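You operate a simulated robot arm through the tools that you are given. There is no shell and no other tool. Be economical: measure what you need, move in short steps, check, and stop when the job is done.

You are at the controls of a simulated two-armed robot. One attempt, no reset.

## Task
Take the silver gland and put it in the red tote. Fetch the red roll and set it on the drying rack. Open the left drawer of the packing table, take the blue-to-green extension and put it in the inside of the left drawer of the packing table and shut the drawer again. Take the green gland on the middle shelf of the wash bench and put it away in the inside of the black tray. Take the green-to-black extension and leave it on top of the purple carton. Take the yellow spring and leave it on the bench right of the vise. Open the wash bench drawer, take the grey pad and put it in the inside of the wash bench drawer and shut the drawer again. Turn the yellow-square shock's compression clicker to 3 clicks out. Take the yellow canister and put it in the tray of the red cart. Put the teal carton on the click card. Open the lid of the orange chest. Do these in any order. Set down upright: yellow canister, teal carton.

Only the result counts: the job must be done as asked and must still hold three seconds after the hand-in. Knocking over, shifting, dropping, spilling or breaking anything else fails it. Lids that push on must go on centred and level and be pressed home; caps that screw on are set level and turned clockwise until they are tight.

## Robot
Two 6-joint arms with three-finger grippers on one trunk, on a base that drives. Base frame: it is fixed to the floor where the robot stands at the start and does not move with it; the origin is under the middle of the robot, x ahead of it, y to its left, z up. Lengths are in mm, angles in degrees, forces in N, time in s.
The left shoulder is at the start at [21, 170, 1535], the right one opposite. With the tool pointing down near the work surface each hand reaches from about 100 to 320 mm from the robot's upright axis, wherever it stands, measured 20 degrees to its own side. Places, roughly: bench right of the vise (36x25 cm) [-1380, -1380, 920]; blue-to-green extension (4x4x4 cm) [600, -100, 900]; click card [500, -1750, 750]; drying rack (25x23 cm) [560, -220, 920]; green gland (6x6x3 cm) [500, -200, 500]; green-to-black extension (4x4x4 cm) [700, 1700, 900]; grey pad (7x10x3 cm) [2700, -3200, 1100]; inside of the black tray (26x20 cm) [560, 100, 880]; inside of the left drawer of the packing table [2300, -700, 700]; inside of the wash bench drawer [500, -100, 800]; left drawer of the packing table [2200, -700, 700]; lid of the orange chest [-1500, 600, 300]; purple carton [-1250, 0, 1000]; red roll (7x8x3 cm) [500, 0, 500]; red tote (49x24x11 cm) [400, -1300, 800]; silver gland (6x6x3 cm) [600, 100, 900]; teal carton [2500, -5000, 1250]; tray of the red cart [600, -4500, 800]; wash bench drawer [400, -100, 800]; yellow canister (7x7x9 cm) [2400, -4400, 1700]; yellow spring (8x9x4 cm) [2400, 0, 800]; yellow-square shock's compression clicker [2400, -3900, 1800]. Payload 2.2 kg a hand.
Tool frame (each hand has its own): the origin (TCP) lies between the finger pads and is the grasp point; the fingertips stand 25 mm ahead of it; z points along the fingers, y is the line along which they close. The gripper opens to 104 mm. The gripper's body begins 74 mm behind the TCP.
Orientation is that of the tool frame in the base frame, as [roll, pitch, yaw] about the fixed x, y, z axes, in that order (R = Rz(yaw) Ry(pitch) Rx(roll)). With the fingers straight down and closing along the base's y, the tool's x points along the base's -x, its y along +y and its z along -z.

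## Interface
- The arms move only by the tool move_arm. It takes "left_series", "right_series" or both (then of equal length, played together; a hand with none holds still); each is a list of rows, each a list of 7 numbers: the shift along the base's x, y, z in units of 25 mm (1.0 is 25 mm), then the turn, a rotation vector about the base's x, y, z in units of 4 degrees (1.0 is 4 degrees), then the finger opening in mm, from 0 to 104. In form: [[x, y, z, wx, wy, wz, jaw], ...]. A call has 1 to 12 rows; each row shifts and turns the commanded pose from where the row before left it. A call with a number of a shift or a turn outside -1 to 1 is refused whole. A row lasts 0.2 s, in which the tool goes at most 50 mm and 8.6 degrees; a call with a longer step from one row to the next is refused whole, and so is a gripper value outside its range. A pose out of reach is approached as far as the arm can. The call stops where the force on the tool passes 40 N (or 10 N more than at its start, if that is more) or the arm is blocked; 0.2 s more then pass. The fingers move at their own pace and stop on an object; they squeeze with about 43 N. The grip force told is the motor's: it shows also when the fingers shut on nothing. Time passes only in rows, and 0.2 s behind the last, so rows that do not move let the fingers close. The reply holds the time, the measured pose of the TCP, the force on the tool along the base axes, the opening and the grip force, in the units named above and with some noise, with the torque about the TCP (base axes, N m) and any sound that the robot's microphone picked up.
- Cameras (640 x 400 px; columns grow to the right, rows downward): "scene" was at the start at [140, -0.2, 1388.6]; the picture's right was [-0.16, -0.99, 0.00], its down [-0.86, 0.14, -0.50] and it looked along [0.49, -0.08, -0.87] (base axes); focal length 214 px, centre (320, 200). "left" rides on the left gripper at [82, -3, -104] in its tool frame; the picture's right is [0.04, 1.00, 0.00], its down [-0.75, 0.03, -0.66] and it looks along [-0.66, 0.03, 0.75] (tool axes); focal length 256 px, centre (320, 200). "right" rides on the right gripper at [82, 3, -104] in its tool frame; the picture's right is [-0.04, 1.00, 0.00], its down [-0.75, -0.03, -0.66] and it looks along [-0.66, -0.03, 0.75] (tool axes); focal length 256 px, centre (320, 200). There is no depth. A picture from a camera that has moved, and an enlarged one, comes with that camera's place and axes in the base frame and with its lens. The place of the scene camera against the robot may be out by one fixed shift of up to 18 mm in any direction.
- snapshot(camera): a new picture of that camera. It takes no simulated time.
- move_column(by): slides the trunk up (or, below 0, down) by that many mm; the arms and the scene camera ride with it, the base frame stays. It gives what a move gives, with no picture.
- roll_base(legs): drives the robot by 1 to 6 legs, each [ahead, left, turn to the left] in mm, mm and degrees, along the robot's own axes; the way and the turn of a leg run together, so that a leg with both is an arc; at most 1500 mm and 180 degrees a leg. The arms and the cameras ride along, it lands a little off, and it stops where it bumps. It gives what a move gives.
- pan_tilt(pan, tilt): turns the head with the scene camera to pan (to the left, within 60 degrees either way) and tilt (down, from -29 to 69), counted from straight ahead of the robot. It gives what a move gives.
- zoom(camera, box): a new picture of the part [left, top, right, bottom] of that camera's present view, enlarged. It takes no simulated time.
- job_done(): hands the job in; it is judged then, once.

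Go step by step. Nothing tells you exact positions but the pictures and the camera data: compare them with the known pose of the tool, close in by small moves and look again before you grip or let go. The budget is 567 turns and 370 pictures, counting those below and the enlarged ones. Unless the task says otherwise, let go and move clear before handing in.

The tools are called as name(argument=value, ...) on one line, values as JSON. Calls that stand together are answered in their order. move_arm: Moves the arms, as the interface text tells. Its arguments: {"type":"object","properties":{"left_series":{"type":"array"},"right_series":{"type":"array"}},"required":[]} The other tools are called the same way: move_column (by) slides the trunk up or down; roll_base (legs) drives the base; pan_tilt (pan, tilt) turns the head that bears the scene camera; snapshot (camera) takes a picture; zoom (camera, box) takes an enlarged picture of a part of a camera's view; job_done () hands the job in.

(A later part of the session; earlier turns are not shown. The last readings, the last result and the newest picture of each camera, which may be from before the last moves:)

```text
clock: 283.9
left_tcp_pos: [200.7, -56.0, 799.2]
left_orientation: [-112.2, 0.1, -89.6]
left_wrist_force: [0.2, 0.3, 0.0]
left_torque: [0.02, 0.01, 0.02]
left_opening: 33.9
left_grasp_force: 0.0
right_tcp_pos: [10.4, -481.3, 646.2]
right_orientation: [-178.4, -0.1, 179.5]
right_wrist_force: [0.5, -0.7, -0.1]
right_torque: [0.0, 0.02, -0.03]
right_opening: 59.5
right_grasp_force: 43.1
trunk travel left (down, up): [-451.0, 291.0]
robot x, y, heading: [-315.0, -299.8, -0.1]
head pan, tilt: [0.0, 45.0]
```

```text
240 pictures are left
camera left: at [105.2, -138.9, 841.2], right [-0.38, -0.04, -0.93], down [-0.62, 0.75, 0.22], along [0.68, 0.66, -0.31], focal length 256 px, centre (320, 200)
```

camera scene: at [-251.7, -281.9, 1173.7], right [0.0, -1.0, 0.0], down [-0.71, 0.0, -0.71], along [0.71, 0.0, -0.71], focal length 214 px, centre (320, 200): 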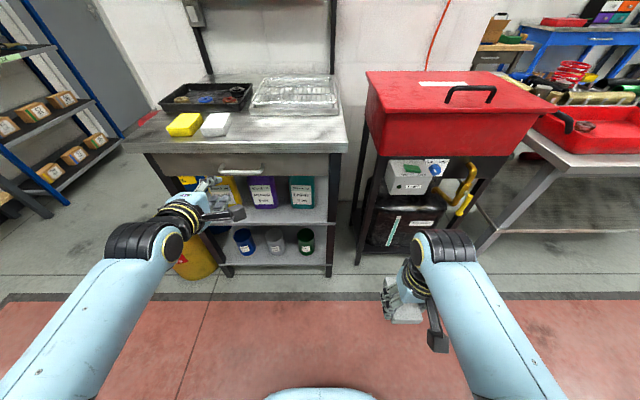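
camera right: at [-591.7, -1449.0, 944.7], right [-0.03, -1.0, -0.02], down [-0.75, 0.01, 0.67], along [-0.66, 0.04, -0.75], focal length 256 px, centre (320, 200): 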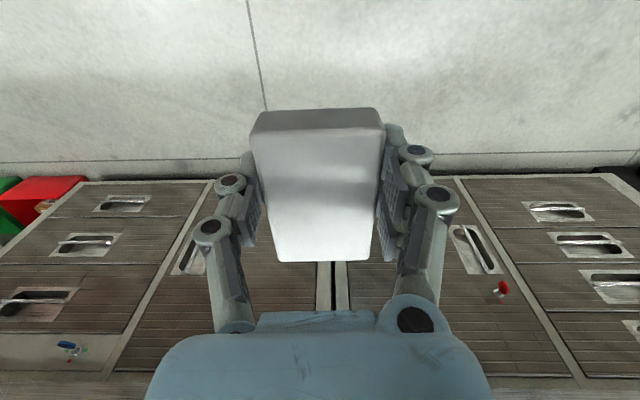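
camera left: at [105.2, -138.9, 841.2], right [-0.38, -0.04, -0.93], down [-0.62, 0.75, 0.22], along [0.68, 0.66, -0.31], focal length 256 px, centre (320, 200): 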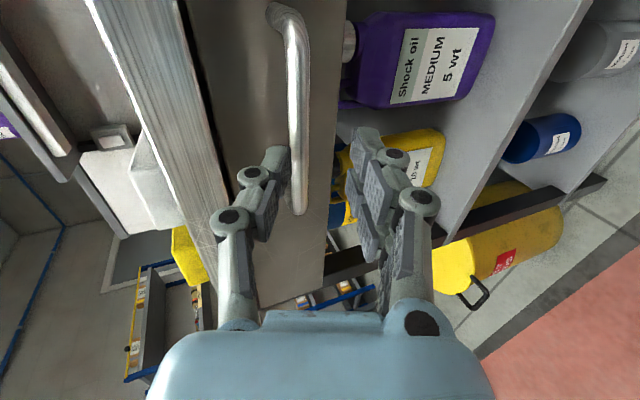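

move_arm(left_series=[[0, -0.3, 0.35, 0, 0, 0, 34], [0.4, 0, 0, 0, 0, 0, 34], [0.4, 0, -0.1, 0, 0, 0, 34], [0.3, 0, -0.1, 0, 0, 0, 34], [0, 0, 0, 0, 0, 0, 34]])

snapshot(camera="left")

```text
clock: 285.1
left_tcp_pos: [227.9, -63.8, 803.5]
left_orientation: [-112.1, 0.1, -89.6]
left_wrist_force: [0.8, 0.3, -0.5]
left_torque: [-0.01, 0.04, 0.01]
left_opening: 33.9
left_grasp_force: 0.0
right_tcp_pos: [7.8, -480.7, 647.1]
right_orientation: [-178.4, -0.1, 179.6]
right_wrist_force: [0.2, 1.0, -0.4]
right_torque: [0.01, 0.03, 0.0]
right_opening: 59.3
right_grasp_force: 43.6
trunk travel left (down, up): [-451.0, 291.0]
robot x, y, heading: [-314.0, -297.8, 0.0]
head pan, tilt: [0.0, 45.0]
```

```text
239 pictures are left
camera left: at [132.5, -146.8, 845.1], right [-0.38, -0.04, -0.93], down [-0.62, 0.75, 0.22], along [0.68, 0.66, -0.31], focal length 256 px, centre (320, 200)
```

left: 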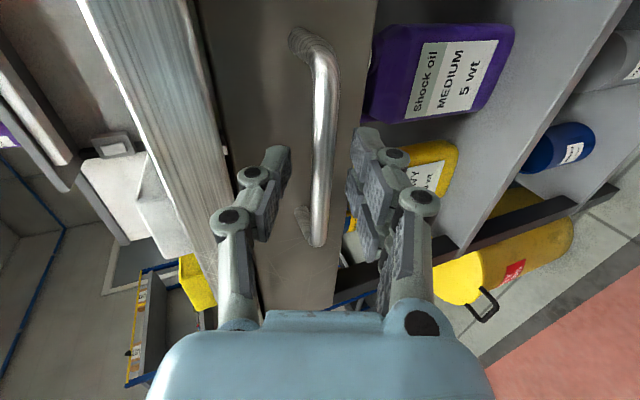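

move_arm(left_series=[[0.3, 0, -0.08, 0, 0, 0, 34], [0, 0, 0, 0, 0, 0, 20], [0, 0, 0, 0, 0, 0, 4], [0, 0, 0, 0, 0, 0, 2], [0, 0, 0, 0, 0, 0, 2]])

```text
clock: 286.3
left_tcp_pos: [233.6, -64.3, 799.6]
left_orientation: [-112.3, 0.0, -89.6]
left_wrist_force: [-3.5, -1.8, -9.8]
left_torque: [0.23, 0.04, -0.05]
left_opening: 6.0
left_grasp_force: 33.7
right_tcp_pos: [8.4, -481.5, 647.2]
right_orientation: [-178.4, 0.0, 179.5]
right_wrist_force: [0.7, 0.3, -0.6]
right_torque: [-0.01, -0.01, 0.05]
right_opening: 59.3
right_grasp_force: 43.2
trunk travel left (down, up): [-451.0, 291.0]
robot x, y, heading: [-314.8, -297.9, 0.1]
head pan, tilt: [0.0, 45.0]
```

Gripped the handle. Pull back.

roll_base(legs=[[-190, 0, 0]])

zoom(camera="scene", box=[100, 60, 420, 260])

```text
clock: 287.9
left_tcp_pos: [45.0, -65.3, 798.5]
left_orientation: [-112.3, 0.0, -89.6]
left_wrist_force: [-1.2, -0.1, -16.4]
left_torque: [0.2, 0.12, -0.16]
left_opening: 6.1
left_grasp_force: 33.9
right_tcp_pos: [-181.1, -481.6, 647.0]
right_orientation: [-178.5, 0.0, 179.5]
right_wrist_force: [-0.3, 0.5, 0.2]
right_torque: [0.01, 0.0, 0.05]
right_opening: 59.3
right_grasp_force: 43.1
trunk travel left (down, up): [-451.0, 291.0]
robot x, y, heading: [-501.6, -294.0, 0.0]
head pan, tilt: [0.0, 45.0]
```

```text
2.00 times, centred on (260, 160) of scene
camera zoom: at [-344.9, -286.5, 1129.5], right [0.0, -1.0, 0.0], down [-0.71, 0.0, -0.71], along [0.71, 0.0, -0.71], focal length 429 px, centre (440, 280)
```

zoom: 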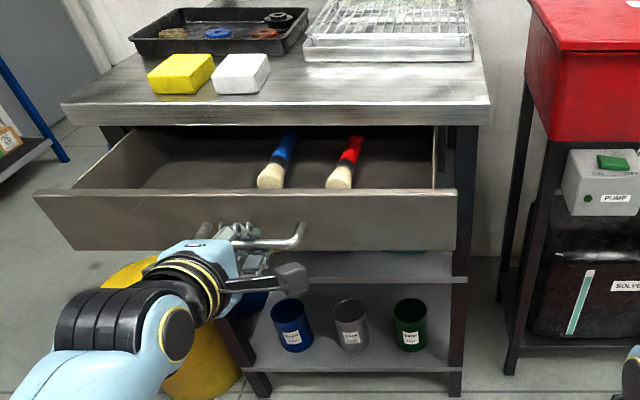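

The drawer is open 190 mm with two brushes inside at right; the left part is free. I'll release, raise and bring the pad over (pad centre ≈(170,90)).

move_arm(left_series=[[0, 0, 0, 0, 0, 0, 34], [0, 0, 0, 0, 0, 0, 34], [-0.5, 0, 0.15, 0, 0, 0, 34], [-0.5, 0, 0.15, 0, 0, 0, 34], [-0.5, 0, 0.15, 0, 0, 0, 34], [-0.5, 0, 0.15, 0, 0, 0, 34], [0, 0, 0, 0, 0, 0, 34]])

move_column(by=235)

roll_base(legs=[[0, 565, 0]])

snapshot(camera="scene")

snapshot(camera="right")

```text
clock: 289.5
left_tcp_pos: [-3.2, -64.6, 816.2]
left_orientation: [-112.1, 0.1, -89.8]
left_wrist_force: [-0.1, -0.7, 0.1]
left_torque: [0.01, 0.0, -0.02]
left_opening: 34.1
left_grasp_force: 0.1
right_tcp_pos: [-182.4, -481.8, 646.7]
right_orientation: [-178.3, -0.1, 179.5]
right_wrist_force: [0.3, 0.9, 0.5]
right_torque: [-0.02, -0.01, -0.02]
right_opening: 59.5
right_grasp_force: 43.6
trunk travel left (down, up): [-451.0, 291.0]
robot x, y, heading: [-502.0, -296.1, -0.1]
head pan, tilt: [0.0, 45.0]
```

```text
clock: 291.9
left_tcp_pos: [-5.9, -64.0, 1050.6]
left_orientation: [-112.2, 0.2, -89.6]
left_wrist_force: [0.0, -0.2, -0.4]
left_torque: [0.02, 0.01, 0.0]
left_opening: 34.1
left_grasp_force: 0.1
right_tcp_pos: [-182.6, -482.6, 881.8]
right_orientation: [-178.4, -0.1, 179.5]
right_wrist_force: [-0.1, 0.3, -0.5]
right_torque: [-0.02, -0.03, 0.03]
right_opening: 59.4
right_grasp_force: 42.9
trunk travel left (down, up): [-686.0, 56.0]
robot x, y, heading: [-503.2, -296.0, -0.2]
head pan, tilt: [0.0, 45.0]
```

```text
clock: 295.1
left_tcp_pos: [-9.6, 498.7, 1050.4]
left_orientation: [-112.3, 0.2, -89.2]
left_wrist_force: [0.1, -0.2, 0.9]
left_torque: [0.03, 0.01, 0.0]
left_opening: 34.1
left_grasp_force: 0.1
right_tcp_pos: [-182.8, 80.0, 881.4]
right_orientation: [-178.3, 0.0, -179.9]
right_wrist_force: [-0.6, -0.5, 0.7]
right_torque: [-0.04, 0.0, 0.01]
right_opening: 59.5
right_grasp_force: 43.2
trunk travel left (down, up): [-686.0, 56.0]
robot x, y, heading: [-505.8, 258.9, 0.8]
head pan, tilt: [0.0, 45.0]
```

```text
237 pictures are left
camera scene: at [-350.6, 273.2, 1366.9], right [0.01, -1.0, 0.0], down [-0.71, -0.01, -0.71], along [0.71, 0.01, -0.71], focal length 214 px, centre (320, 200)
```

scene: 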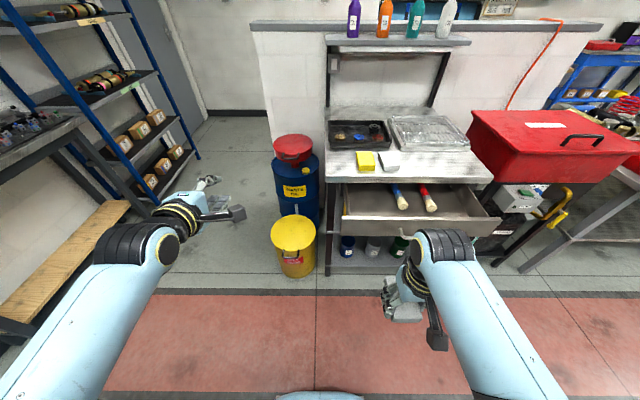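

```text
236 pictures are left
camera right: at [-264.5, 84.0, 986.1], right [0.04, 1.0, -0.03], down [0.75, -0.01, 0.66], along [0.66, -0.05, -0.75], focal length 256 px, centre (320, 200)
```

right: 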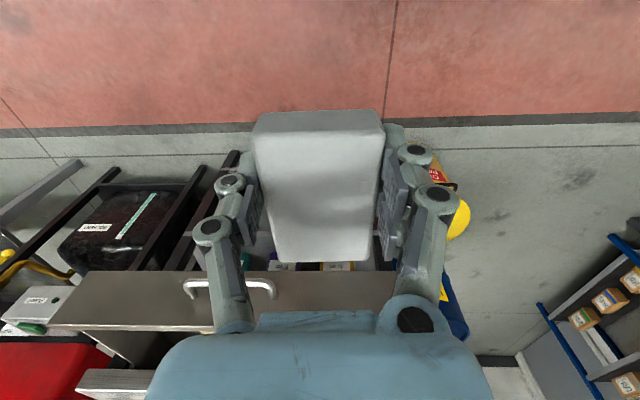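

move_column(by=50)

roll_base(legs=[[330, 0, -0.8]])

snapshot(camera="right")

snapshot(camera="scene")

```text
clock: 296.0
left_tcp_pos: [-9.7, 498.6, 1099.9]
left_orientation: [-112.4, 0.1, -89.1]
left_wrist_force: [0.5, 0.0, -0.5]
left_torque: [0.03, -0.01, 0.02]
left_opening: 34.0
left_grasp_force: 0.2
right_tcp_pos: [-182.3, 79.4, 931.0]
right_orientation: [-178.4, 0.0, -179.9]
right_wrist_force: [-1.1, -0.5, 0.5]
right_torque: [-0.01, 0.03, 0.0]
right_opening: 59.5
right_grasp_force: 42.8
trunk travel left (down, up): [-736.0, 6.0]
robot x, y, heading: [-504.1, 261.0, 0.4]
head pan, tilt: [0.0, 45.0]
```

```text
clock: 298.2
left_tcp_pos: [320.1, 496.5, 1099.2]
left_orientation: [-112.3, 0.1, -89.4]
left_wrist_force: [0.4, 0.9, 0.3]
left_torque: [0.01, -0.01, 0.01]
left_opening: 34.1
left_grasp_force: 0.0
right_tcp_pos: [145.5, 79.7, 932.6]
right_orientation: [-178.4, -0.1, 179.6]
right_wrist_force: [0.0, 0.1, 0.1]
right_torque: [-0.05, 0.02, 0.02]
right_opening: 59.5
right_grasp_force: 42.7
trunk travel left (down, up): [-736.0, 6.0]
robot x, y, heading: [-175.9, 262.8, 0.3]
head pan, tilt: [0.0, 45.0]
```

```text
235 pictures are left
camera right: at [63.1, 83.6, 1035.9], right [0.05, 1.0, -0.03], down [0.75, -0.02, 0.66], along [0.66, -0.05, -0.75], focal length 256 px, centre (320, 200)
```

right: 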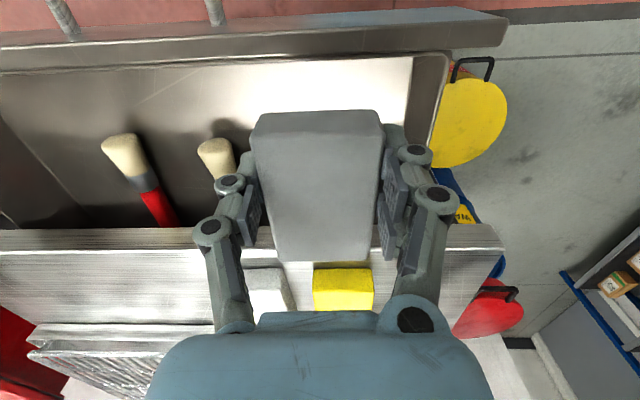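

```text
234 pictures are left
camera scene: at [-21.4, 273.4, 1417.0], right [0.0, -1.0, 0.0], down [-0.71, 0.0, -0.71], along [0.71, 0.0, -0.71], focal length 214 px, centre (320, 200)
```

scene: 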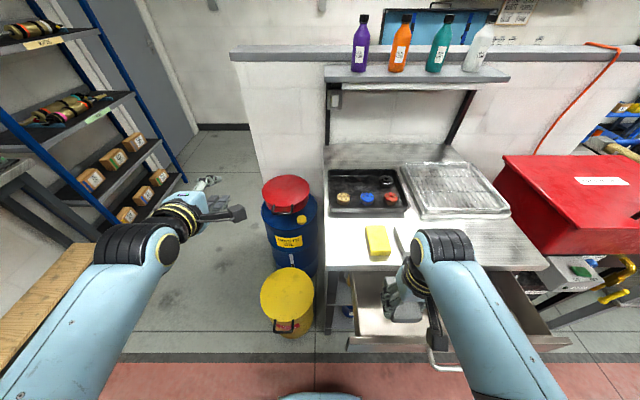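

roll_base(legs=[[15, 0, -0.3]])

move_column(by=-130)

snapshot(camera="right")

```text
clock: 299.0
left_tcp_pos: [335.0, 494.5, 1101.3]
left_orientation: [-112.2, 0.1, -89.9]
left_wrist_force: [0.4, -0.2, 0.1]
left_torque: [0.05, -0.03, 0.01]
left_opening: 34.0
left_grasp_force: 0.1
right_tcp_pos: [157.5, 77.7, 932.1]
right_orientation: [-178.5, -0.1, 179.3]
right_wrist_force: [0.0, -0.4, -0.4]
right_torque: [-0.01, 0.0, -0.01]
right_opening: 59.2
right_grasp_force: 42.6
trunk travel left (down, up): [-736.0, 6.0]
robot x, y, heading: [-160.4, 263.3, 0.0]
head pan, tilt: [0.0, 45.0]
```

```text
clock: 300.6
left_tcp_pos: [336.5, 494.3, 970.6]
left_orientation: [-112.3, 0.2, -89.9]
left_wrist_force: [0.3, 0.3, 0.9]
left_torque: [-0.04, -0.03, 0.01]
left_opening: 33.9
left_grasp_force: 0.0
right_tcp_pos: [158.0, 77.4, 801.9]
right_orientation: [-178.5, 0.0, 179.4]
right_wrist_force: [0.1, 0.0, -0.2]
right_torque: [0.02, 0.0, 0.01]
right_opening: 59.4
right_grasp_force: 43.2
trunk travel left (down, up): [-606.0, 136.0]
robot x, y, heading: [-163.1, 264.3, -0.4]
head pan, tilt: [0.0, 45.0]
```

```text
233 pictures are left
camera right: at [76.4, 82.4, 906.1], right [0.05, 1.0, -0.03], down [0.75, -0.02, 0.66], along [0.66, -0.06, -0.75], focal length 256 px, centre (320, 200)
```

right: 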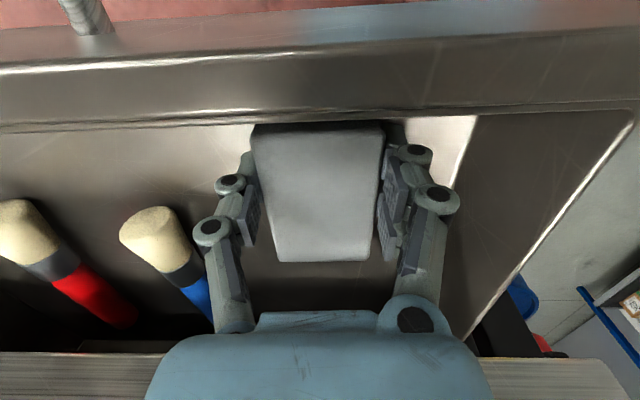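

move_arm(right_series=[[0, 0, -0.2, 0, 0, 0, 50], [0, 0, -0.2, 0, 0, 0, 50], [0, 0, -0.2, 0, 0, 0, 50], [0, 0, -0.2, 0, 0, 0, 50], [0, 0, -0.2, 0, 0, 0, 50], [0, 0, -0.2, 0, 0, 0, 50]])

snapshot(camera="right")

```text
clock: 301.4
left_tcp_pos: [336.7, 493.3, 969.2]
left_orientation: [-112.3, 0.1, -89.9]
left_wrist_force: [0.4, 0.1, -0.8]
left_torque: [-0.02, 0.01, 0.0]
left_opening: 34.0
left_grasp_force: 0.0
right_tcp_pos: [163.2, 78.3, 790.5]
right_orientation: [-178.5, 0.7, 179.2]
right_wrist_force: [0.2, -1.3, 22.0]
right_torque: [0.68, 0.63, 0.1]
right_opening: 60.0
right_grasp_force: 42.9
trunk travel left (down, up): [-606.0, 136.0]
robot x, y, heading: [-159.6, 265.2, -0.1]
head pan, tilt: [0.0, 45.0]
stopped in row 4 (right hand): the force on the tool passed its limit at 50 N (the readings are from after the stop); the commanded pose is now the measured one
```

```text
232 pictures are left
camera right: at [80.1, 83.2, 894.8], right [0.05, 1.0, -0.03], down [0.74, -0.02, 0.67], along [0.67, -0.05, -0.74], focal length 256 px, centre (320, 200)
```

right: 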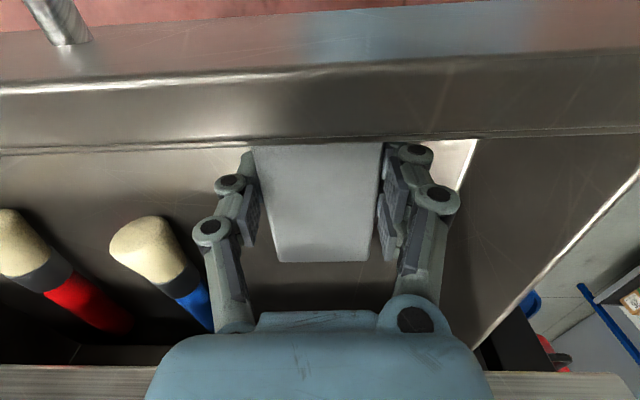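

move_arm(right_series=[[0, 0, 0.04, 0, 0, 0, 62], [0, 0, 0, 0, 0, 0, 74], [0, 0, 0, 0, 0, 0, 84], [0, 0, 0, 0, 0, 0, 84]])

move_column(by=130)

snapshot(camera="right")

```text
clock: 302.4
left_tcp_pos: [336.6, 494.9, 969.9]
left_orientation: [-112.2, 0.1, -89.9]
left_wrist_force: [0.1, 0.8, -0.6]
left_torque: [0.03, -0.02, 0.01]
left_opening: 33.9
left_grasp_force: 0.1
right_tcp_pos: [162.5, 77.3, 790.9]
right_orientation: [-178.3, 0.5, 179.3]
right_wrist_force: [-0.3, 0.0, 0.5]
right_torque: [0.03, 0.01, 0.01]
right_opening: 83.9
right_grasp_force: 0.2
trunk travel left (down, up): [-606.0, 136.0]
robot x, y, heading: [-159.6, 260.7, -0.1]
head pan, tilt: [0.0, 45.0]
```

```text
clock: 304.0
left_tcp_pos: [335.1, 493.9, 1098.5]
left_orientation: [-112.3, 0.1, -90.0]
left_wrist_force: [0.4, -1.1, 0.6]
left_torque: [-0.03, 0.01, 0.04]
left_opening: 33.9
left_grasp_force: 0.1
right_tcp_pos: [161.3, 77.3, 919.6]
right_orientation: [-178.4, 0.4, 179.3]
right_wrist_force: [0.4, -0.2, 0.4]
right_torque: [-0.01, 0.02, 0.0]
right_opening: 84.0
right_grasp_force: 0.1
trunk travel left (down, up): [-736.0, 6.0]
robot x, y, heading: [-162.1, 261.4, -0.3]
head pan, tilt: [0.0, 45.0]
```

```text
231 pictures are left
camera right: at [79.0, 82.9, 1024.3], right [0.05, 1.0, -0.03], down [0.75, -0.02, 0.66], along [0.66, -0.06, -0.75], focal length 256 px, centre (320, 200)
```

right: 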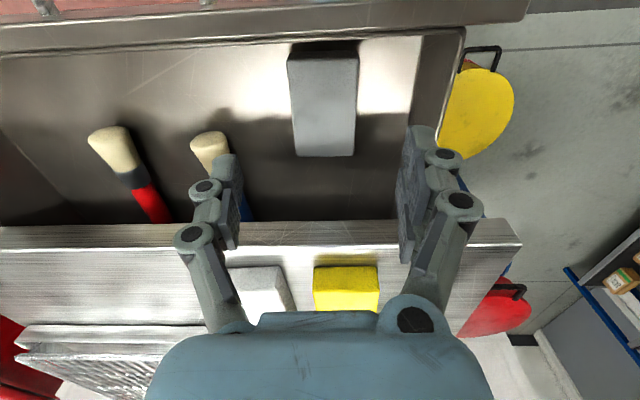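

The pad lies in the drawer. Now close it by pushing on the handle bar with the right hand.

roll_base(legs=[[-150, 0, 0.3], [0, -142, 0]])

move_arm(right_series=[[0, 0, 0, 0, -1, 0, 40], [0, 0, 0, 0, -1, 0, 0], [0, 0, 0, 0, 0, 0, 0], [0, 0, 0, 0, 0, 0, 0], [0, 0, 0, 0, 0, 0, 0]])

move_column(by=-128)

snapshot(camera="right")

```text
clock: 306.3
left_tcp_pos: [188.3, 355.1, 1099.5]
left_orientation: [-112.2, 0.1, -89.6]
left_wrist_force: [-0.5, -0.3, -0.1]
left_torque: [-0.01, -0.02, 0.02]
left_opening: 34.1
left_grasp_force: 0.1
right_tcp_pos: [13.5, -61.6, 922.6]
right_orientation: [-178.5, 0.5, 179.5]
right_wrist_force: [1.1, -0.1, -0.2]
right_torque: [0.06, -0.01, 0.0]
right_opening: 84.0
right_grasp_force: 0.0
trunk travel left (down, up): [-736.0, 6.0]
robot x, y, heading: [-310.2, 120.8, 0.0]
head pan, tilt: [0.0, 45.0]
```

```text
clock: 307.5
left_tcp_pos: [187.5, 355.7, 1099.8]
left_orientation: [-112.3, 0.2, -89.7]
left_wrist_force: [-1.0, 0.6, 0.5]
left_torque: [0.01, 0.0, 0.01]
left_opening: 34.0
left_grasp_force: 0.1
right_tcp_pos: [13.8, -61.7, 920.6]
right_orientation: [-178.4, 8.6, 179.6]
right_wrist_force: [-0.2, 0.7, -0.7]
right_torque: [0.02, 0.0, 0.01]
right_opening: 0.0
right_grasp_force: 28.5
trunk travel left (down, up): [-736.0, 6.0]
robot x, y, heading: [-309.8, 121.8, -0.3]
head pan, tilt: [0.0, 45.0]
```

```text
clock: 309.1
left_tcp_pos: [187.4, 356.0, 971.7]
left_orientation: [-112.3, 0.0, -89.6]
left_wrist_force: [-0.1, -0.9, 0.4]
left_torque: [-0.06, 0.01, 0.0]
left_opening: 34.1
left_grasp_force: 0.0
right_tcp_pos: [13.4, -63.0, 792.5]
right_orientation: [-178.4, 8.5, 179.5]
right_wrist_force: [0.1, 0.4, -0.3]
right_torque: [-0.01, -0.03, 0.01]
right_opening: 0.1
right_grasp_force: 28.5
trunk travel left (down, up): [-608.0, 134.0]
robot x, y, heading: [-311.7, 122.7, 0.2]
head pan, tilt: [0.0, 45.0]
```

```text
230 pictures are left
camera right: at [-83.7, -57.4, 883.8], right [0.05, 1.0, -0.02], down [0.65, -0.02, 0.76], along [0.76, -0.05, -0.65], focal length 256 px, centre (320, 200)
```

right: 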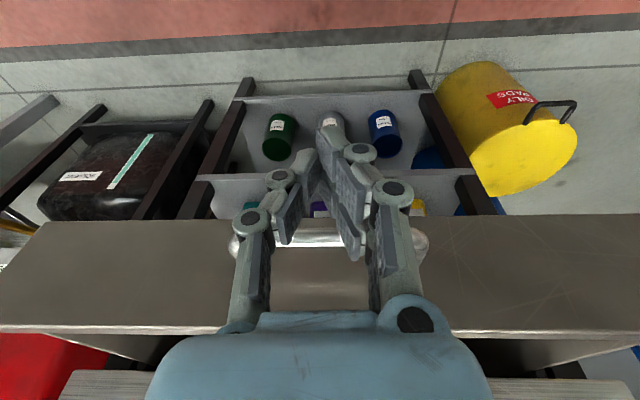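

roll_base(legs=[[190, 0, 0]])

move_arm(right_series=[[0.2, 0, 0, 0, 0, 0, 0], [0.2, 0, 0, 0, 0, 0, 0], [0.2, 0, 0, 0, 0, 0, 0], [0.2, 0, 0, 0, 0, 0, 0], [0.2, 0, 0, 0, 0, 0, 0], [0.2, 0, 0, 0, 0, 0, 0], [0.2, 0, 0, 0, 0, 0, 0], [0.2, 0, 0, 0, 0, 0, 0]])

snapshot(camera="right")

```text
clock: 310.6
left_tcp_pos: [379.2, 354.5, 971.0]
left_orientation: [-112.5, 0.0, -89.7]
left_wrist_force: [0.1, -0.3, -0.5]
left_torque: [-0.01, 0.02, 0.0]
left_opening: 34.0
left_grasp_force: 0.1
right_tcp_pos: [205.4, -62.9, 791.3]
right_orientation: [-178.5, 8.5, 179.5]
right_wrist_force: [0.9, 1.0, -0.7]
right_torque: [0.01, 0.01, -0.01]
right_opening: 0.0
right_grasp_force: 28.2
trunk travel left (down, up): [-608.0, 134.0]
robot x, y, heading: [-115.7, 118.7, 0.2]
head pan, tilt: [0.0, 45.0]
```

```text
clock: 311.6
left_tcp_pos: [377.4, 354.2, 971.6]
left_orientation: [-112.4, 0.1, -89.8]
left_wrist_force: [0.5, -0.9, 0.3]
left_torque: [0.0, 0.0, 0.0]
left_opening: 34.0
left_grasp_force: 0.0
right_tcp_pos: [213.4, -63.2, 788.9]
right_orientation: [-178.4, 7.2, 179.5]
right_wrist_force: [-13.4, -1.0, 6.0]
right_torque: [0.21, -0.2, 0.13]
right_opening: 0.1
right_grasp_force: 28.0
trunk travel left (down, up): [-608.0, 134.0]
robot x, y, heading: [-120.2, 123.0, 0.0]
head pan, tilt: [0.0, 45.0]
stopped in row 4 (right hand): the force on the tool passed its limit at 44 N (the readings are from after the stop); the commanded pose is now the measured one
```

```text
229 pictures are left
camera right: at [119.3, -57.6, 881.6], right [0.05, 1.0, -0.02], down [0.67, -0.02, 0.75], along [0.74, -0.05, -0.67], focal length 256 px, centre (320, 200)
```

right: 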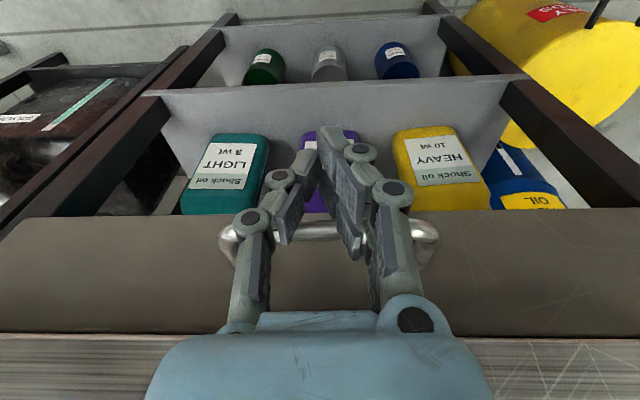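

roll_base(legs=[[20, 0, 0]])

roll_base(legs=[[-160, 0, 0]])

zoom(camera="scene", box=[220, 120, 540, 320])

```text
clock: 312.4
left_tcp_pos: [386.8, 354.9, 970.9]
left_orientation: [-112.3, 0.2, -89.9]
left_wrist_force: [-0.1, 0.2, 0.0]
left_torque: [0.0, 0.02, -0.02]
left_opening: 33.7
left_grasp_force: 0.1
right_tcp_pos: [214.9, -62.3, 783.8]
right_orientation: [-178.4, 5.8, 179.5]
right_wrist_force: [-5.6, -0.4, -0.9]
right_torque: [-0.11, -0.02, 0.05]
right_opening: 0.0
right_grasp_force: 29.1
trunk travel left (down, up): [-608.0, 134.0]
robot x, y, heading: [-114.8, 118.8, -0.1]
head pan, tilt: [0.0, 45.0]
stopped in leg 1: the force on the tool passed its limit at 66 N (the readings are from after the stop); the commanded pose is now the measured one
```

```text
clock: 313.8
left_tcp_pos: [223.1, 355.5, 971.2]
left_orientation: [-112.3, 0.2, -89.6]
left_wrist_force: [-0.1, -0.6, -0.2]
left_torque: [0.02, 0.02, 0.02]
left_opening: 34.0
left_grasp_force: 0.1
right_tcp_pos: [50.3, -61.5, 785.2]
right_orientation: [-178.4, 6.2, 179.6]
right_wrist_force: [-0.9, 0.3, 0.8]
right_torque: [0.02, -0.02, 0.02]
right_opening: 0.2
right_grasp_force: 27.8
trunk travel left (down, up): [-608.0, 134.0]
robot x, y, heading: [-277.3, 116.7, -0.1]
head pan, tilt: [0.0, 45.0]
```

```text
2.00 times, centred on (380, 220) of scene
camera zoom: at [-120.9, 133.2, 1288.9], right [0.0, -1.0, 0.0], down [-0.71, 0.0, -0.71], along [0.71, 0.0, -0.71], focal length 429 px, centre (200, 160)
```

zoom: 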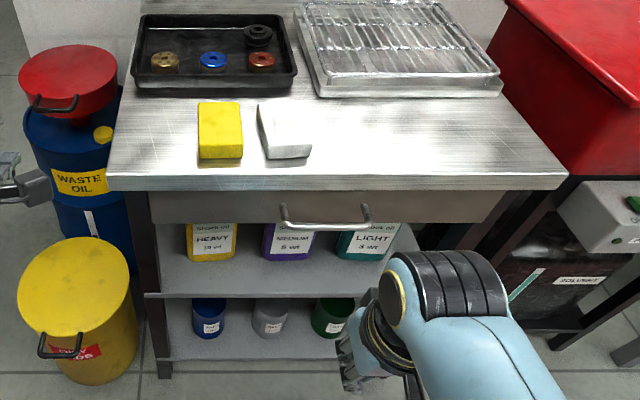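

Drawer shut. Now look under the bench at the middle shelf: lower the trunk and camera.

roll_base(legs=[[-120, -170, 0]])

move_column(by=-500)

pan_tilt(pan=0, tilt=15)

snapshot(camera="scene")

zoom(camera="scene", box=[200, 130, 440, 280])

```text
clock: 315.5
left_tcp_pos: [100.1, 181.4, 970.8]
left_orientation: [-112.2, 0.2, -89.7]
left_wrist_force: [0.4, -0.8, 0.3]
left_torque: [-0.01, 0.04, 0.02]
left_opening: 33.8
left_grasp_force: 0.1
right_tcp_pos: [-69.3, -235.5, 784.9]
right_orientation: [-178.6, 6.0, 179.6]
right_wrist_force: [-0.1, -0.3, -0.5]
right_torque: [0.0, -0.04, 0.03]
right_opening: 0.2
right_grasp_force: 28.2
trunk travel left (down, up): [-608.0, 134.0]
robot x, y, heading: [-400.1, -50.9, -0.1]
head pan, tilt: [0.0, 45.0]
```

```text
refused: -500 is not a number from -400 to 400
```

```text
clock: 316.4
left_tcp_pos: [102.2, 182.4, 971.3]
left_orientation: [-112.4, 0.2, -89.7]
left_wrist_force: [0.6, -0.1, -0.7]
left_torque: [0.01, 0.02, 0.03]
left_opening: 34.2
left_grasp_force: 0.0
right_tcp_pos: [-69.2, -236.0, 784.8]
right_orientation: [-178.5, 6.1, 179.6]
right_wrist_force: [-0.4, 0.5, 0.5]
right_torque: [0.01, 0.01, 0.03]
right_opening: 0.0
right_grasp_force: 28.3
trunk travel left (down, up): [-608.0, 134.0]
robot x, y, heading: [-397.4, -49.3, -0.3]
head pan, tilt: [0.0, 15.0]
```

```text
227 pictures are left
camera scene: at [-228.8, -40.5, 1335.5], right [0.0, -1.0, 0.0], down [-0.26, 0.0, -0.97], along [0.97, 0.0, -0.26], focal length 214 px, centre (320, 200)
```

scene: 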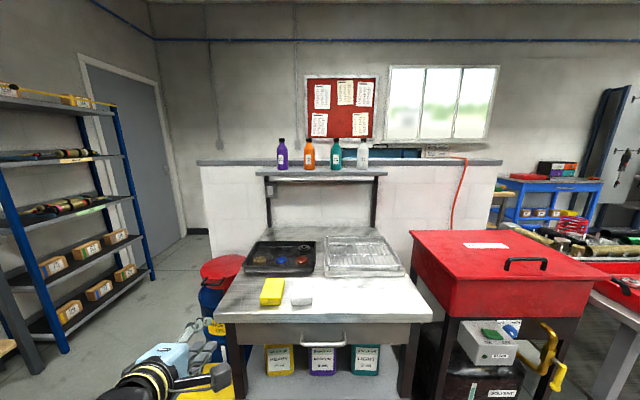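

```text
2.67 times, centred on (320, 205) of scene
camera zoom: at [-228.8, -40.5, 1335.5], right [0.0, -1.0, 0.0], down [-0.26, 0.0, -0.97], along [0.97, 0.0, -0.26], focal length 572 px, centre (320, 187)
```

zoom: 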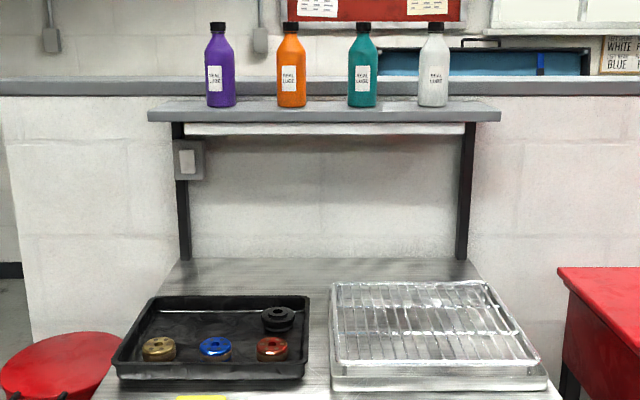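

move_column(by=-390)

move_column(by=-170)

snapshot(camera="scene")

zoom(camera="scene", box=[200, 130, 440, 280])

```text
clock: 320.2
left_tcp_pos: [102.1, 181.4, 582.0]
left_orientation: [-112.3, 0.0, -89.6]
left_wrist_force: [0.1, -0.2, 0.6]
left_torque: [0.0, -0.02, -0.03]
left_opening: 34.2
left_grasp_force: 0.0
right_tcp_pos: [-70.7, -240.5, 393.9]
right_orientation: [-177.9, 6.0, 179.9]
right_wrist_force: [0.4, -0.1, -0.1]
right_torque: [0.02, -0.01, 0.0]
right_opening: 0.0
right_grasp_force: 28.5
trunk travel left (down, up): [-218.0, 524.0]
robot x, y, heading: [-398.5, -49.7, 0.1]
head pan, tilt: [0.0, 15.0]
```

```text
clock: 322.1
left_tcp_pos: [101.6, 182.5, 412.0]
left_orientation: [-112.3, 0.3, -89.7]
left_wrist_force: [-0.3, -0.9, 0.0]
left_torque: [-0.02, -0.01, -0.03]
left_opening: 34.0
left_grasp_force: 0.1
right_tcp_pos: [-79.8, -251.9, 221.4]
right_orientation: [-176.6, 5.3, -179.3]
right_wrist_force: [0.6, -0.6, 0.0]
right_torque: [-0.02, -0.01, 0.0]
right_opening: 0.2
right_grasp_force: 29.1
trunk travel left (down, up): [-48.0, 694.0]
robot x, y, heading: [-394.2, -50.0, 0.2]
head pan, tilt: [0.0, 15.0]
```

```text
225 pictures are left
camera scene: at [-200.8, -40.5, 762.5], right [0.0, -1.0, 0.0], down [-0.26, 0.0, -0.97], along [0.97, 0.0, -0.26], focal length 214 px, centre (320, 200)
```

scene: 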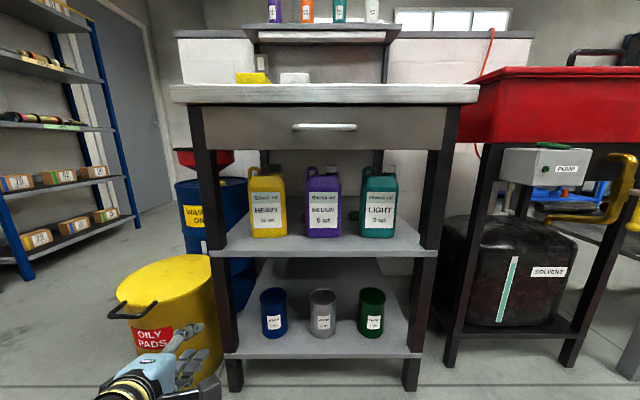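

```text
2.67 times, centred on (320, 205) of scene
camera zoom: at [-200.8, -40.5, 762.5], right [0.0, -1.0, 0.0], down [-0.26, 0.0, -0.97], along [0.97, 0.0, -0.26], focal length 572 px, centre (320, 187)
```

zoom: 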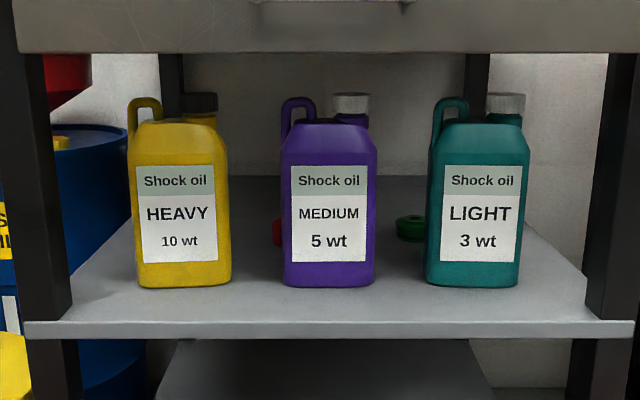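

The red roll and green gland lie behind the three oil jugs (gaps only ~58 mm), so the purple jug must come out temporarily and go back exactly. First I test rolling the left wrist so its fingers close horizontally with the camera on top.

move_column(by=280)

move_arm(left_series=[[0, 0, 0, -0.93, 0, 0.37, 60], [0, 0, 0, -0.93, 0, 0.37, 60], [0, 0, 0, -0.93, 0, 0.37, 60], [0, 0, 0, -0.93, 0, 0.37, 60], [0, 0, 0, -0.93, 0, 0.37, 60], [0, 0, 0, -0.93, 0, 0.37, 60], [0, 0, 0, -0.93, 0, 0.37, 60], [0, 0, 0, -0.93, 0, 0.37, 60], [0, 0, 0, -0.93, 0, 0.37, 60], [0, 0, 0, -0.93, 0, 0.37, 60], [0, 0, 0, -0.93, 0, 0.37, 60]])

move_arm(left_series=[[0, 0, 0, -0.93, 0, 0.37, 60], [0, 0, 0, -0.93, 0, 0.37, 60], [0, 0, 0, -0.93, 0, 0.37, 60], [0, 0, 0, -0.93, 0, 0.37, 60], [0, 0, 0, -0.93, 0, 0.37, 60], [0, 0, 0, -0.93, 0, 0.37, 60], [0, 0, 0, -0.93, 0, 0.37, 60], [0, 0, 0, -0.93, 0, 0.37, 60], [0, 0, 0, -0.93, 0, 0.37, 60], [0, 0, 0, -0.93, 0, 0.37, 60], [0, 0, 0, -0.93, 0, 0.37, 60]])

snapshot(camera="left")

```text
clock: 324.9
left_tcp_pos: [101.1, 182.0, 691.0]
left_orientation: [-112.4, 0.2, -89.7]
left_wrist_force: [-0.6, 0.2, 0.3]
left_torque: [-0.02, 0.0, -0.02]
left_opening: 34.0
left_grasp_force: 0.0
right_tcp_pos: [-70.4, -236.3, 504.7]
right_orientation: [-178.3, 5.9, 179.6]
right_wrist_force: [0.7, 0.4, 0.2]
right_torque: [-0.01, 0.01, 0.01]
right_opening: 0.0
right_grasp_force: 28.2
trunk travel left (down, up): [-328.0, 414.0]
robot x, y, heading: [-399.0, -47.2, -0.1]
head pan, tilt: [0.0, 15.0]
```

```text
clock: 327.3
left_tcp_pos: [101.6, 180.9, 691.5]
left_orientation: [-119.9, -40.1, -70.0]
left_wrist_force: [0.9, -0.9, -0.7]
left_torque: [0.01, -0.01, 0.02]
left_opening: 60.1
left_grasp_force: 0.0
right_tcp_pos: [-69.6, -236.7, 504.7]
right_orientation: [-178.3, 6.1, 179.6]
right_wrist_force: [0.6, -0.1, -0.1]
right_torque: [0.0, 0.01, -0.02]
right_opening: 0.3
right_grasp_force: 28.2
trunk travel left (down, up): [-328.0, 414.0]
robot x, y, heading: [-394.1, -47.2, -0.1]
head pan, tilt: [0.0, 15.0]
```

```text
clock: 329.7
left_tcp_pos: [101.0, 171.1, 690.0]
left_orientation: [-175.7, -68.1, -6.2]
left_wrist_force: [-0.6, -0.3, -0.3]
left_torque: [0.0, 0.02, 0.03]
left_opening: 60.1
left_grasp_force: 0.1
left hand out of reach, approached as far as the arm can: row 11
right_tcp_pos: [-69.5, -236.0, 504.6]
right_orientation: [-178.2, 6.1, 179.7]
right_wrist_force: [-0.6, -0.3, -0.4]
right_torque: [-0.05, -0.04, -0.02]
right_opening: 0.1
right_grasp_force: 28.3
trunk travel left (down, up): [-328.0, 414.0]
robot x, y, heading: [-399.5, -51.8, 0.1]
head pan, tilt: [0.0, 15.0]
```

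```text
223 pictures are left
camera left: at [33.2, 173.6, 804.6], right [-0.02, -1.0, 0.01], down [-0.89, 0.02, -0.46], along [0.46, -0.02, -0.89], focal length 256 px, centre (320, 200)
```

left: 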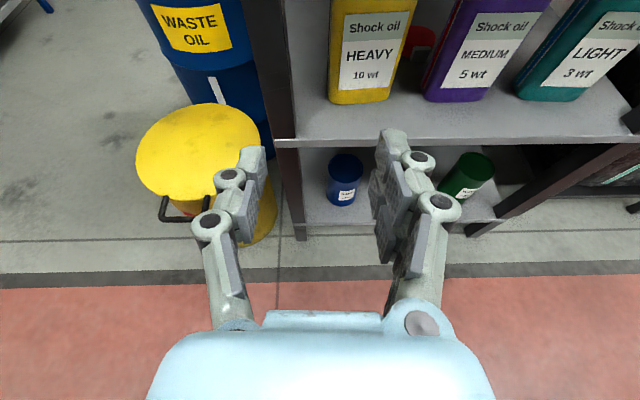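

Camera-up works for the left hand (it will fetch). Now pitch the right hand to horizontal (camera below) to lift the purple jug by its cap.

move_arm(right_series=[[0.55, 0, 0.05, 0, -1, 0, 60], [0.55, 0, 0.1, 0, -1, 0, 60], [0.55, 0, 0.1, 0, -1, 0, 60], [0.5, 0, 0.15, 0, -1, 0, 60], [0.5, 0, 0.2, 0, -1, 0, 60], [0.5, 0, 0.25, 0, -1, 0, 60], [0.45, 0, 0.3, 0, -1, 0, 60], [0.45, 0, 0.3, 0, -1, 0, 60], [0.4, 0, 0.35, 0, -1, 0, 60], [0.4, 0, 0.4, 0, -1, 0, 60], [0.35, 0, 0.4, 0, -1, 0, 60]])

move_arm(right_series=[[0.3, 0, 0.45, 0, -1, 0, 60], [0.3, 0, 0.45, 0, -1, 0, 60], [0.25, 0, 0.5, 0, -1, 0, 60], [0.2, 0, 0.5, 0, -1, 0, 60], [0.2, 0, 0.5, 0, -1, 0, 60], [0.1, 0, 0.5, 0, -1, 0, 60], [0.1, 0, 0.55, 0, -1, 0, 60], [0.1, 0, 0.55, 0, -1, 0, 60], [0, 0, 0.55, 0, -1, 0, 60], [0, 0, 0.55, 0, -1, 0, 60]])

snapshot(camera="right")

snapshot(camera="scene")

```text
clock: 332.1
left_tcp_pos: [100.6, 172.0, 689.9]
left_orientation: [-175.4, -68.0, -6.2]
left_wrist_force: [0.6, 0.6, 0.4]
left_torque: [-0.04, 0.03, 0.0]
left_opening: 59.9
left_grasp_force: 0.0
right_tcp_pos: [62.5, -235.9, 571.4]
right_orientation: [-178.6, 50.2, 179.5]
right_wrist_force: [0.7, 0.3, 0.7]
right_torque: [0.03, 0.0, 0.0]
right_opening: 59.9
right_grasp_force: 0.1
trunk travel left (down, up): [-328.0, 414.0]
robot x, y, heading: [-394.8, -48.3, -0.2]
head pan, tilt: [0.0, 15.0]
```

```text
clock: 334.3
left_tcp_pos: [100.4, 172.1, 689.0]
left_orientation: [-175.5, -68.0, -6.2]
left_wrist_force: [-0.5, 0.5, -0.5]
left_torque: [0.01, -0.02, 0.0]
left_opening: 60.1
left_grasp_force: 0.0
right_tcp_pos: [97.5, -235.6, 692.7]
right_orientation: [75.8, 89.5, 74.2]
right_wrist_force: [0.5, -0.8, -0.2]
right_torque: [0.01, 0.01, -0.01]
right_opening: 59.8
right_grasp_force: 0.1
right hand out of reach, approached as far as the arm can: row 7, 8
trunk travel left (down, up): [-328.0, 414.0]
robot x, y, heading: [-398.2, -50.9, -0.2]
head pan, tilt: [0.0, 15.0]
```

```text
222 pictures are left
camera right: at [-6.2, -230.4, 611.0], right [0.03, 1.0, 0.05], down [-0.66, -0.02, 0.75], along [0.75, -0.05, 0.66], focal length 256 px, centre (320, 200)
```

right: 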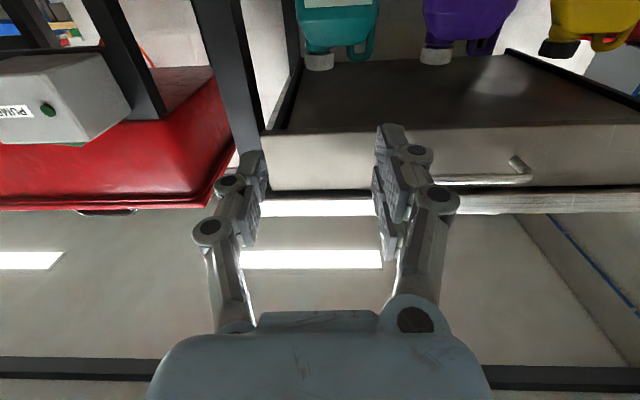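

```text
221 pictures are left
camera scene: at [-221.1, -40.4, 1049.7], right [0.0, -1.0, 0.0], down [-0.26, 0.0, -0.97], along [0.97, 0.0, -0.26], focal length 214 px, centre (320, 200)
```

scene: 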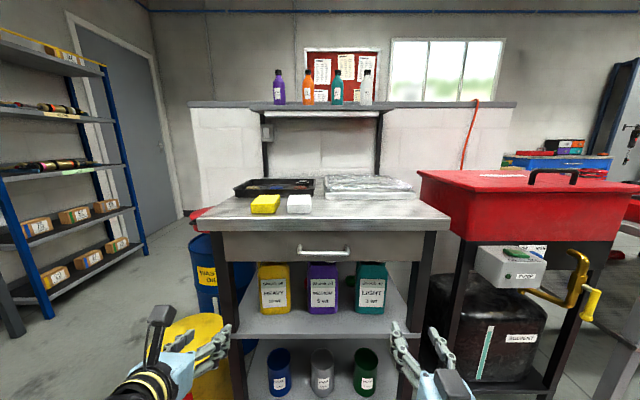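

move_arm(left_series=[[-0.2, 0, -0.6, 0, 1, 0, 60], [-0.2, 0, -0.6, 0, 1, 0, 60], [-0.3, 0, -0.6, 0, 1, 0, 60], [-0.3, 0, -0.5, 0, 1, 0, 60], [-0.35, 0, -0.5, 0, 1, 0, 60], [-0.4, 0, -0.5, 0, 1, 0, 60], [-0.4, 0, -0.45, 0, 1, 0, 60], [-0.45, 0, -0.4, 0, 1, 0, 60], [-0.45, 0, -0.4, 0, 1, 0, 60]], right_series=[[0, 0, 0, 0, -0.4, 0, 60], [0, 0, 0, 0, -0.4, 0, 60], [0, 0, 0, 0, -0.4, 0, 60], [0, 0, 0, 0, -0.4, 0, 60], [0, 0, 0, 0, -0.4, 0, 60], [0, 0, 0, 0, -0.4, 0, 60], [0, 0, 0, 0, -0.4, 0, 60], [0, 0, 0, 0, 0, 0, 60], [0, 0, 0, 0, 0, 0, 60]])

move_arm(left_series=[[-0.5, 0, -0.4, 0, 1, 0, 60], [-0.5, 0, -0.3, 0, 1, 0, 60], [-0.5, 0, -0.3, 0, 1, 0, 60], [-0.5, 0, -0.3, 0, 1, 0, 60], [-0.5, 0, -0.2, 0, 1, 0, 60], [-0.5, 0, -0.2, 0, 1, 0, 60], [-0.5, 0, -0.2, 0, 1, 0, 60], [-0.5, 0, -0.2, 0, 1, 0, 60]])

snapshot(camera="right")

```text
clock: 336.3
left_tcp_pos: [8.7, 144.5, 593.5]
left_orientation: [-176.3, -32.5, -5.3]
left_wrist_force: [1.0, 0.7, -0.7]
left_torque: [-0.01, -0.01, 0.03]
left_opening: 60.0
left_grasp_force: 0.1
left hand out of reach, approached as far as the arm can: row 1, 2, 3, 4, 5, 6, 7, 8, 9
right_tcp_pos: [97.6, -237.3, 692.4]
right_orientation: [3.5, 78.7, 2.0]
right_wrist_force: [-0.2, -0.6, -0.7]
right_torque: [0.0, -0.01, 0.0]
right_opening: 60.2
right_grasp_force: 0.1
trunk travel left (down, up): [-328.0, 414.0]
robot x, y, heading: [-393.4, -52.7, -0.4]
head pan, tilt: [0.0, 15.0]
```

```text
clock: 338.3
left_tcp_pos: [-106.7, 165.2, 557.0]
left_orientation: [-173.7, -0.3, -4.7]
left_wrist_force: [-0.1, -0.2, -0.3]
left_torque: [-0.02, -0.03, -0.02]
left_opening: 60.0
left_grasp_force: 0.1
left hand out of reach, approached as far as the arm can: row 1, 2, 3, 4, 5, 7, 8
right_tcp_pos: [98.8, -236.0, 693.0]
right_orientation: [3.5, 78.6, 2.0]
right_wrist_force: [0.7, 1.2, -0.1]
right_torque: [-0.01, 0.02, -0.01]
right_opening: 60.1
right_grasp_force: 0.0
trunk travel left (down, up): [-328.0, 414.0]
robot x, y, heading: [-396.3, -50.9, -0.1]
head pan, tilt: [0.0, 15.0]
stopped in row 8 (left hand): the arm was blocked; the commanded pose is now the measured one
```

```text
220 pictures are left
camera right: at [12.1, -231.6, 592.7], right [0.02, 1.0, 0.05], down [-0.79, -0.02, 0.61], along [0.61, -0.05, 0.79], focal length 256 px, centre (320, 200)
```

right: 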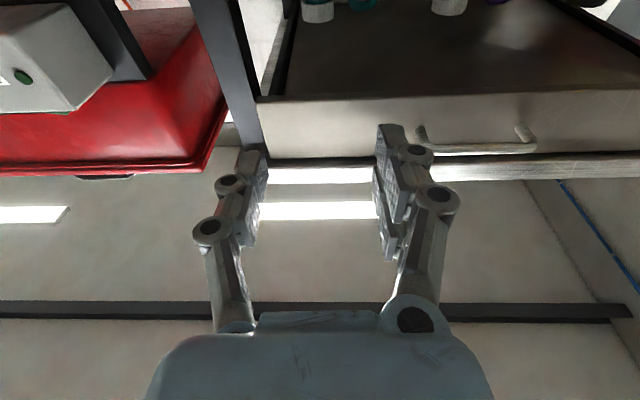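

roll_base(legs=[[0, 162, 0], [200, 0, 0]])

snapshot(camera="right")

```text
clock: 340.9
left_tcp_pos: [92.9, 330.1, 557.3]
left_orientation: [-173.9, -0.4, -4.7]
left_wrist_force: [0.0, 0.8, 0.8]
left_torque: [0.03, 0.02, 0.0]
left_opening: 60.0
left_grasp_force: 0.1
right_tcp_pos: [299.2, -71.6, 692.0]
right_orientation: [3.6, 78.7, 2.1]
right_wrist_force: [-0.5, -0.4, -0.6]
right_torque: [-0.01, -0.02, -0.01]
right_opening: 59.8
right_grasp_force: 0.0
trunk travel left (down, up): [-328.0, 414.0]
robot x, y, heading: [-197.8, 113.3, 0.0]
head pan, tilt: [0.0, 15.0]
```

```text
219 pictures are left
camera right: at [212.8, -67.0, 592.3], right [0.02, 1.0, 0.05], down [-0.79, -0.02, 0.61], along [0.61, -0.05, 0.79], focal length 256 px, centre (320, 200)
```

right: 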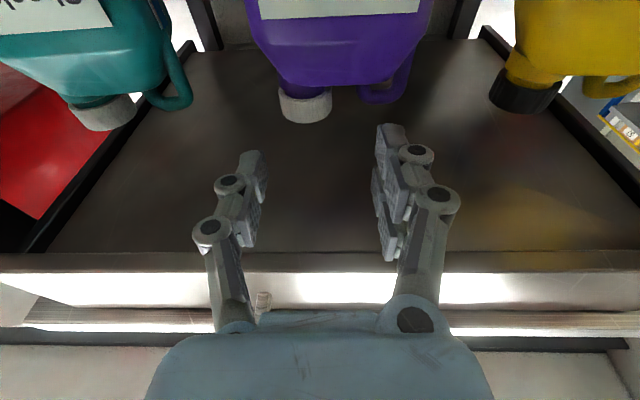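

move_arm(right_series=[[0, -0.6, 0.3, 0, 0, 0, 64], [0, 0, 0.15, 0, 0, 0, 64], [0, 0, 0, 0, 0, 0, 64]])

roll_base(legs=[[55, 0, 0]])

snapshot(camera="right")

snapshot(camera="scene")

```text
clock: 341.8
left_tcp_pos: [92.2, 329.8, 557.2]
left_orientation: [-173.6, -0.4, -4.8]
left_wrist_force: [-1.2, 0.6, -0.7]
left_torque: [0.01, -0.01, 0.03]
left_opening: 59.9
left_grasp_force: 0.0
right_tcp_pos: [297.8, -87.2, 703.5]
right_orientation: [3.6, 78.6, 2.2]
right_wrist_force: [0.7, 0.1, 0.3]
right_torque: [-0.03, 0.01, -0.03]
right_opening: 63.8
right_grasp_force: 0.1
trunk travel left (down, up): [-328.0, 414.0]
robot x, y, heading: [-195.4, 116.6, -0.1]
head pan, tilt: [0.0, 15.0]
```

```text
clock: 342.7
left_tcp_pos: [147.8, 330.1, 556.8]
left_orientation: [-173.7, -0.4, -4.6]
left_wrist_force: [-0.6, 0.9, 0.2]
left_torque: [-0.01, -0.01, 0.0]
left_opening: 59.9
left_grasp_force: 0.1
right_tcp_pos: [353.6, -86.8, 703.9]
right_orientation: [3.5, 78.6, 2.0]
right_wrist_force: [-0.4, 0.5, 0.4]
right_torque: [-0.04, -0.05, -0.03]
right_opening: 64.0
right_grasp_force: 0.0
trunk travel left (down, up): [-328.0, 414.0]
robot x, y, heading: [-140.2, 114.9, 0.0]
head pan, tilt: [0.0, 15.0]
```

```text
218 pictures are left
camera right: at [267.9, -82.0, 603.1], right [0.02, 1.0, 0.05], down [-0.79, -0.02, 0.61], along [0.61, -0.05, 0.79], focal length 256 px, centre (320, 200)
```

right: 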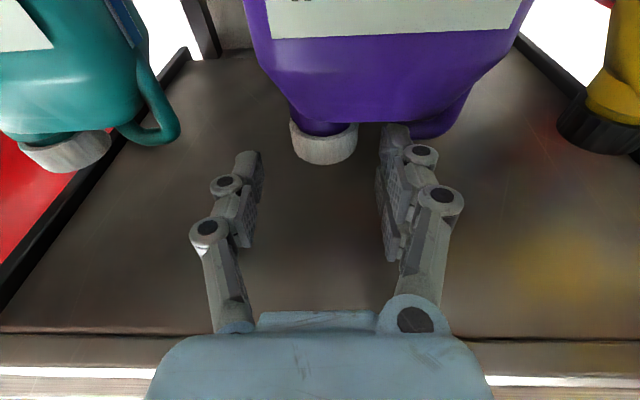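

```text
217 pictures are left
camera scene: at [35.2, 124.2, 1049.6], right [0.0, -1.0, 0.0], down [-0.26, 0.0, -0.97], along [0.97, 0.0, -0.26], focal length 214 px, centre (320, 200)
```

scene: 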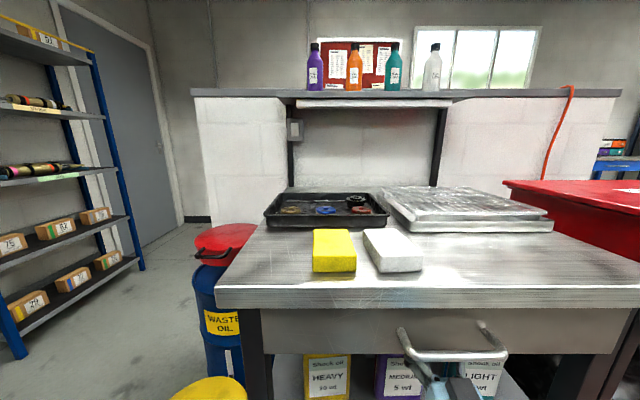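

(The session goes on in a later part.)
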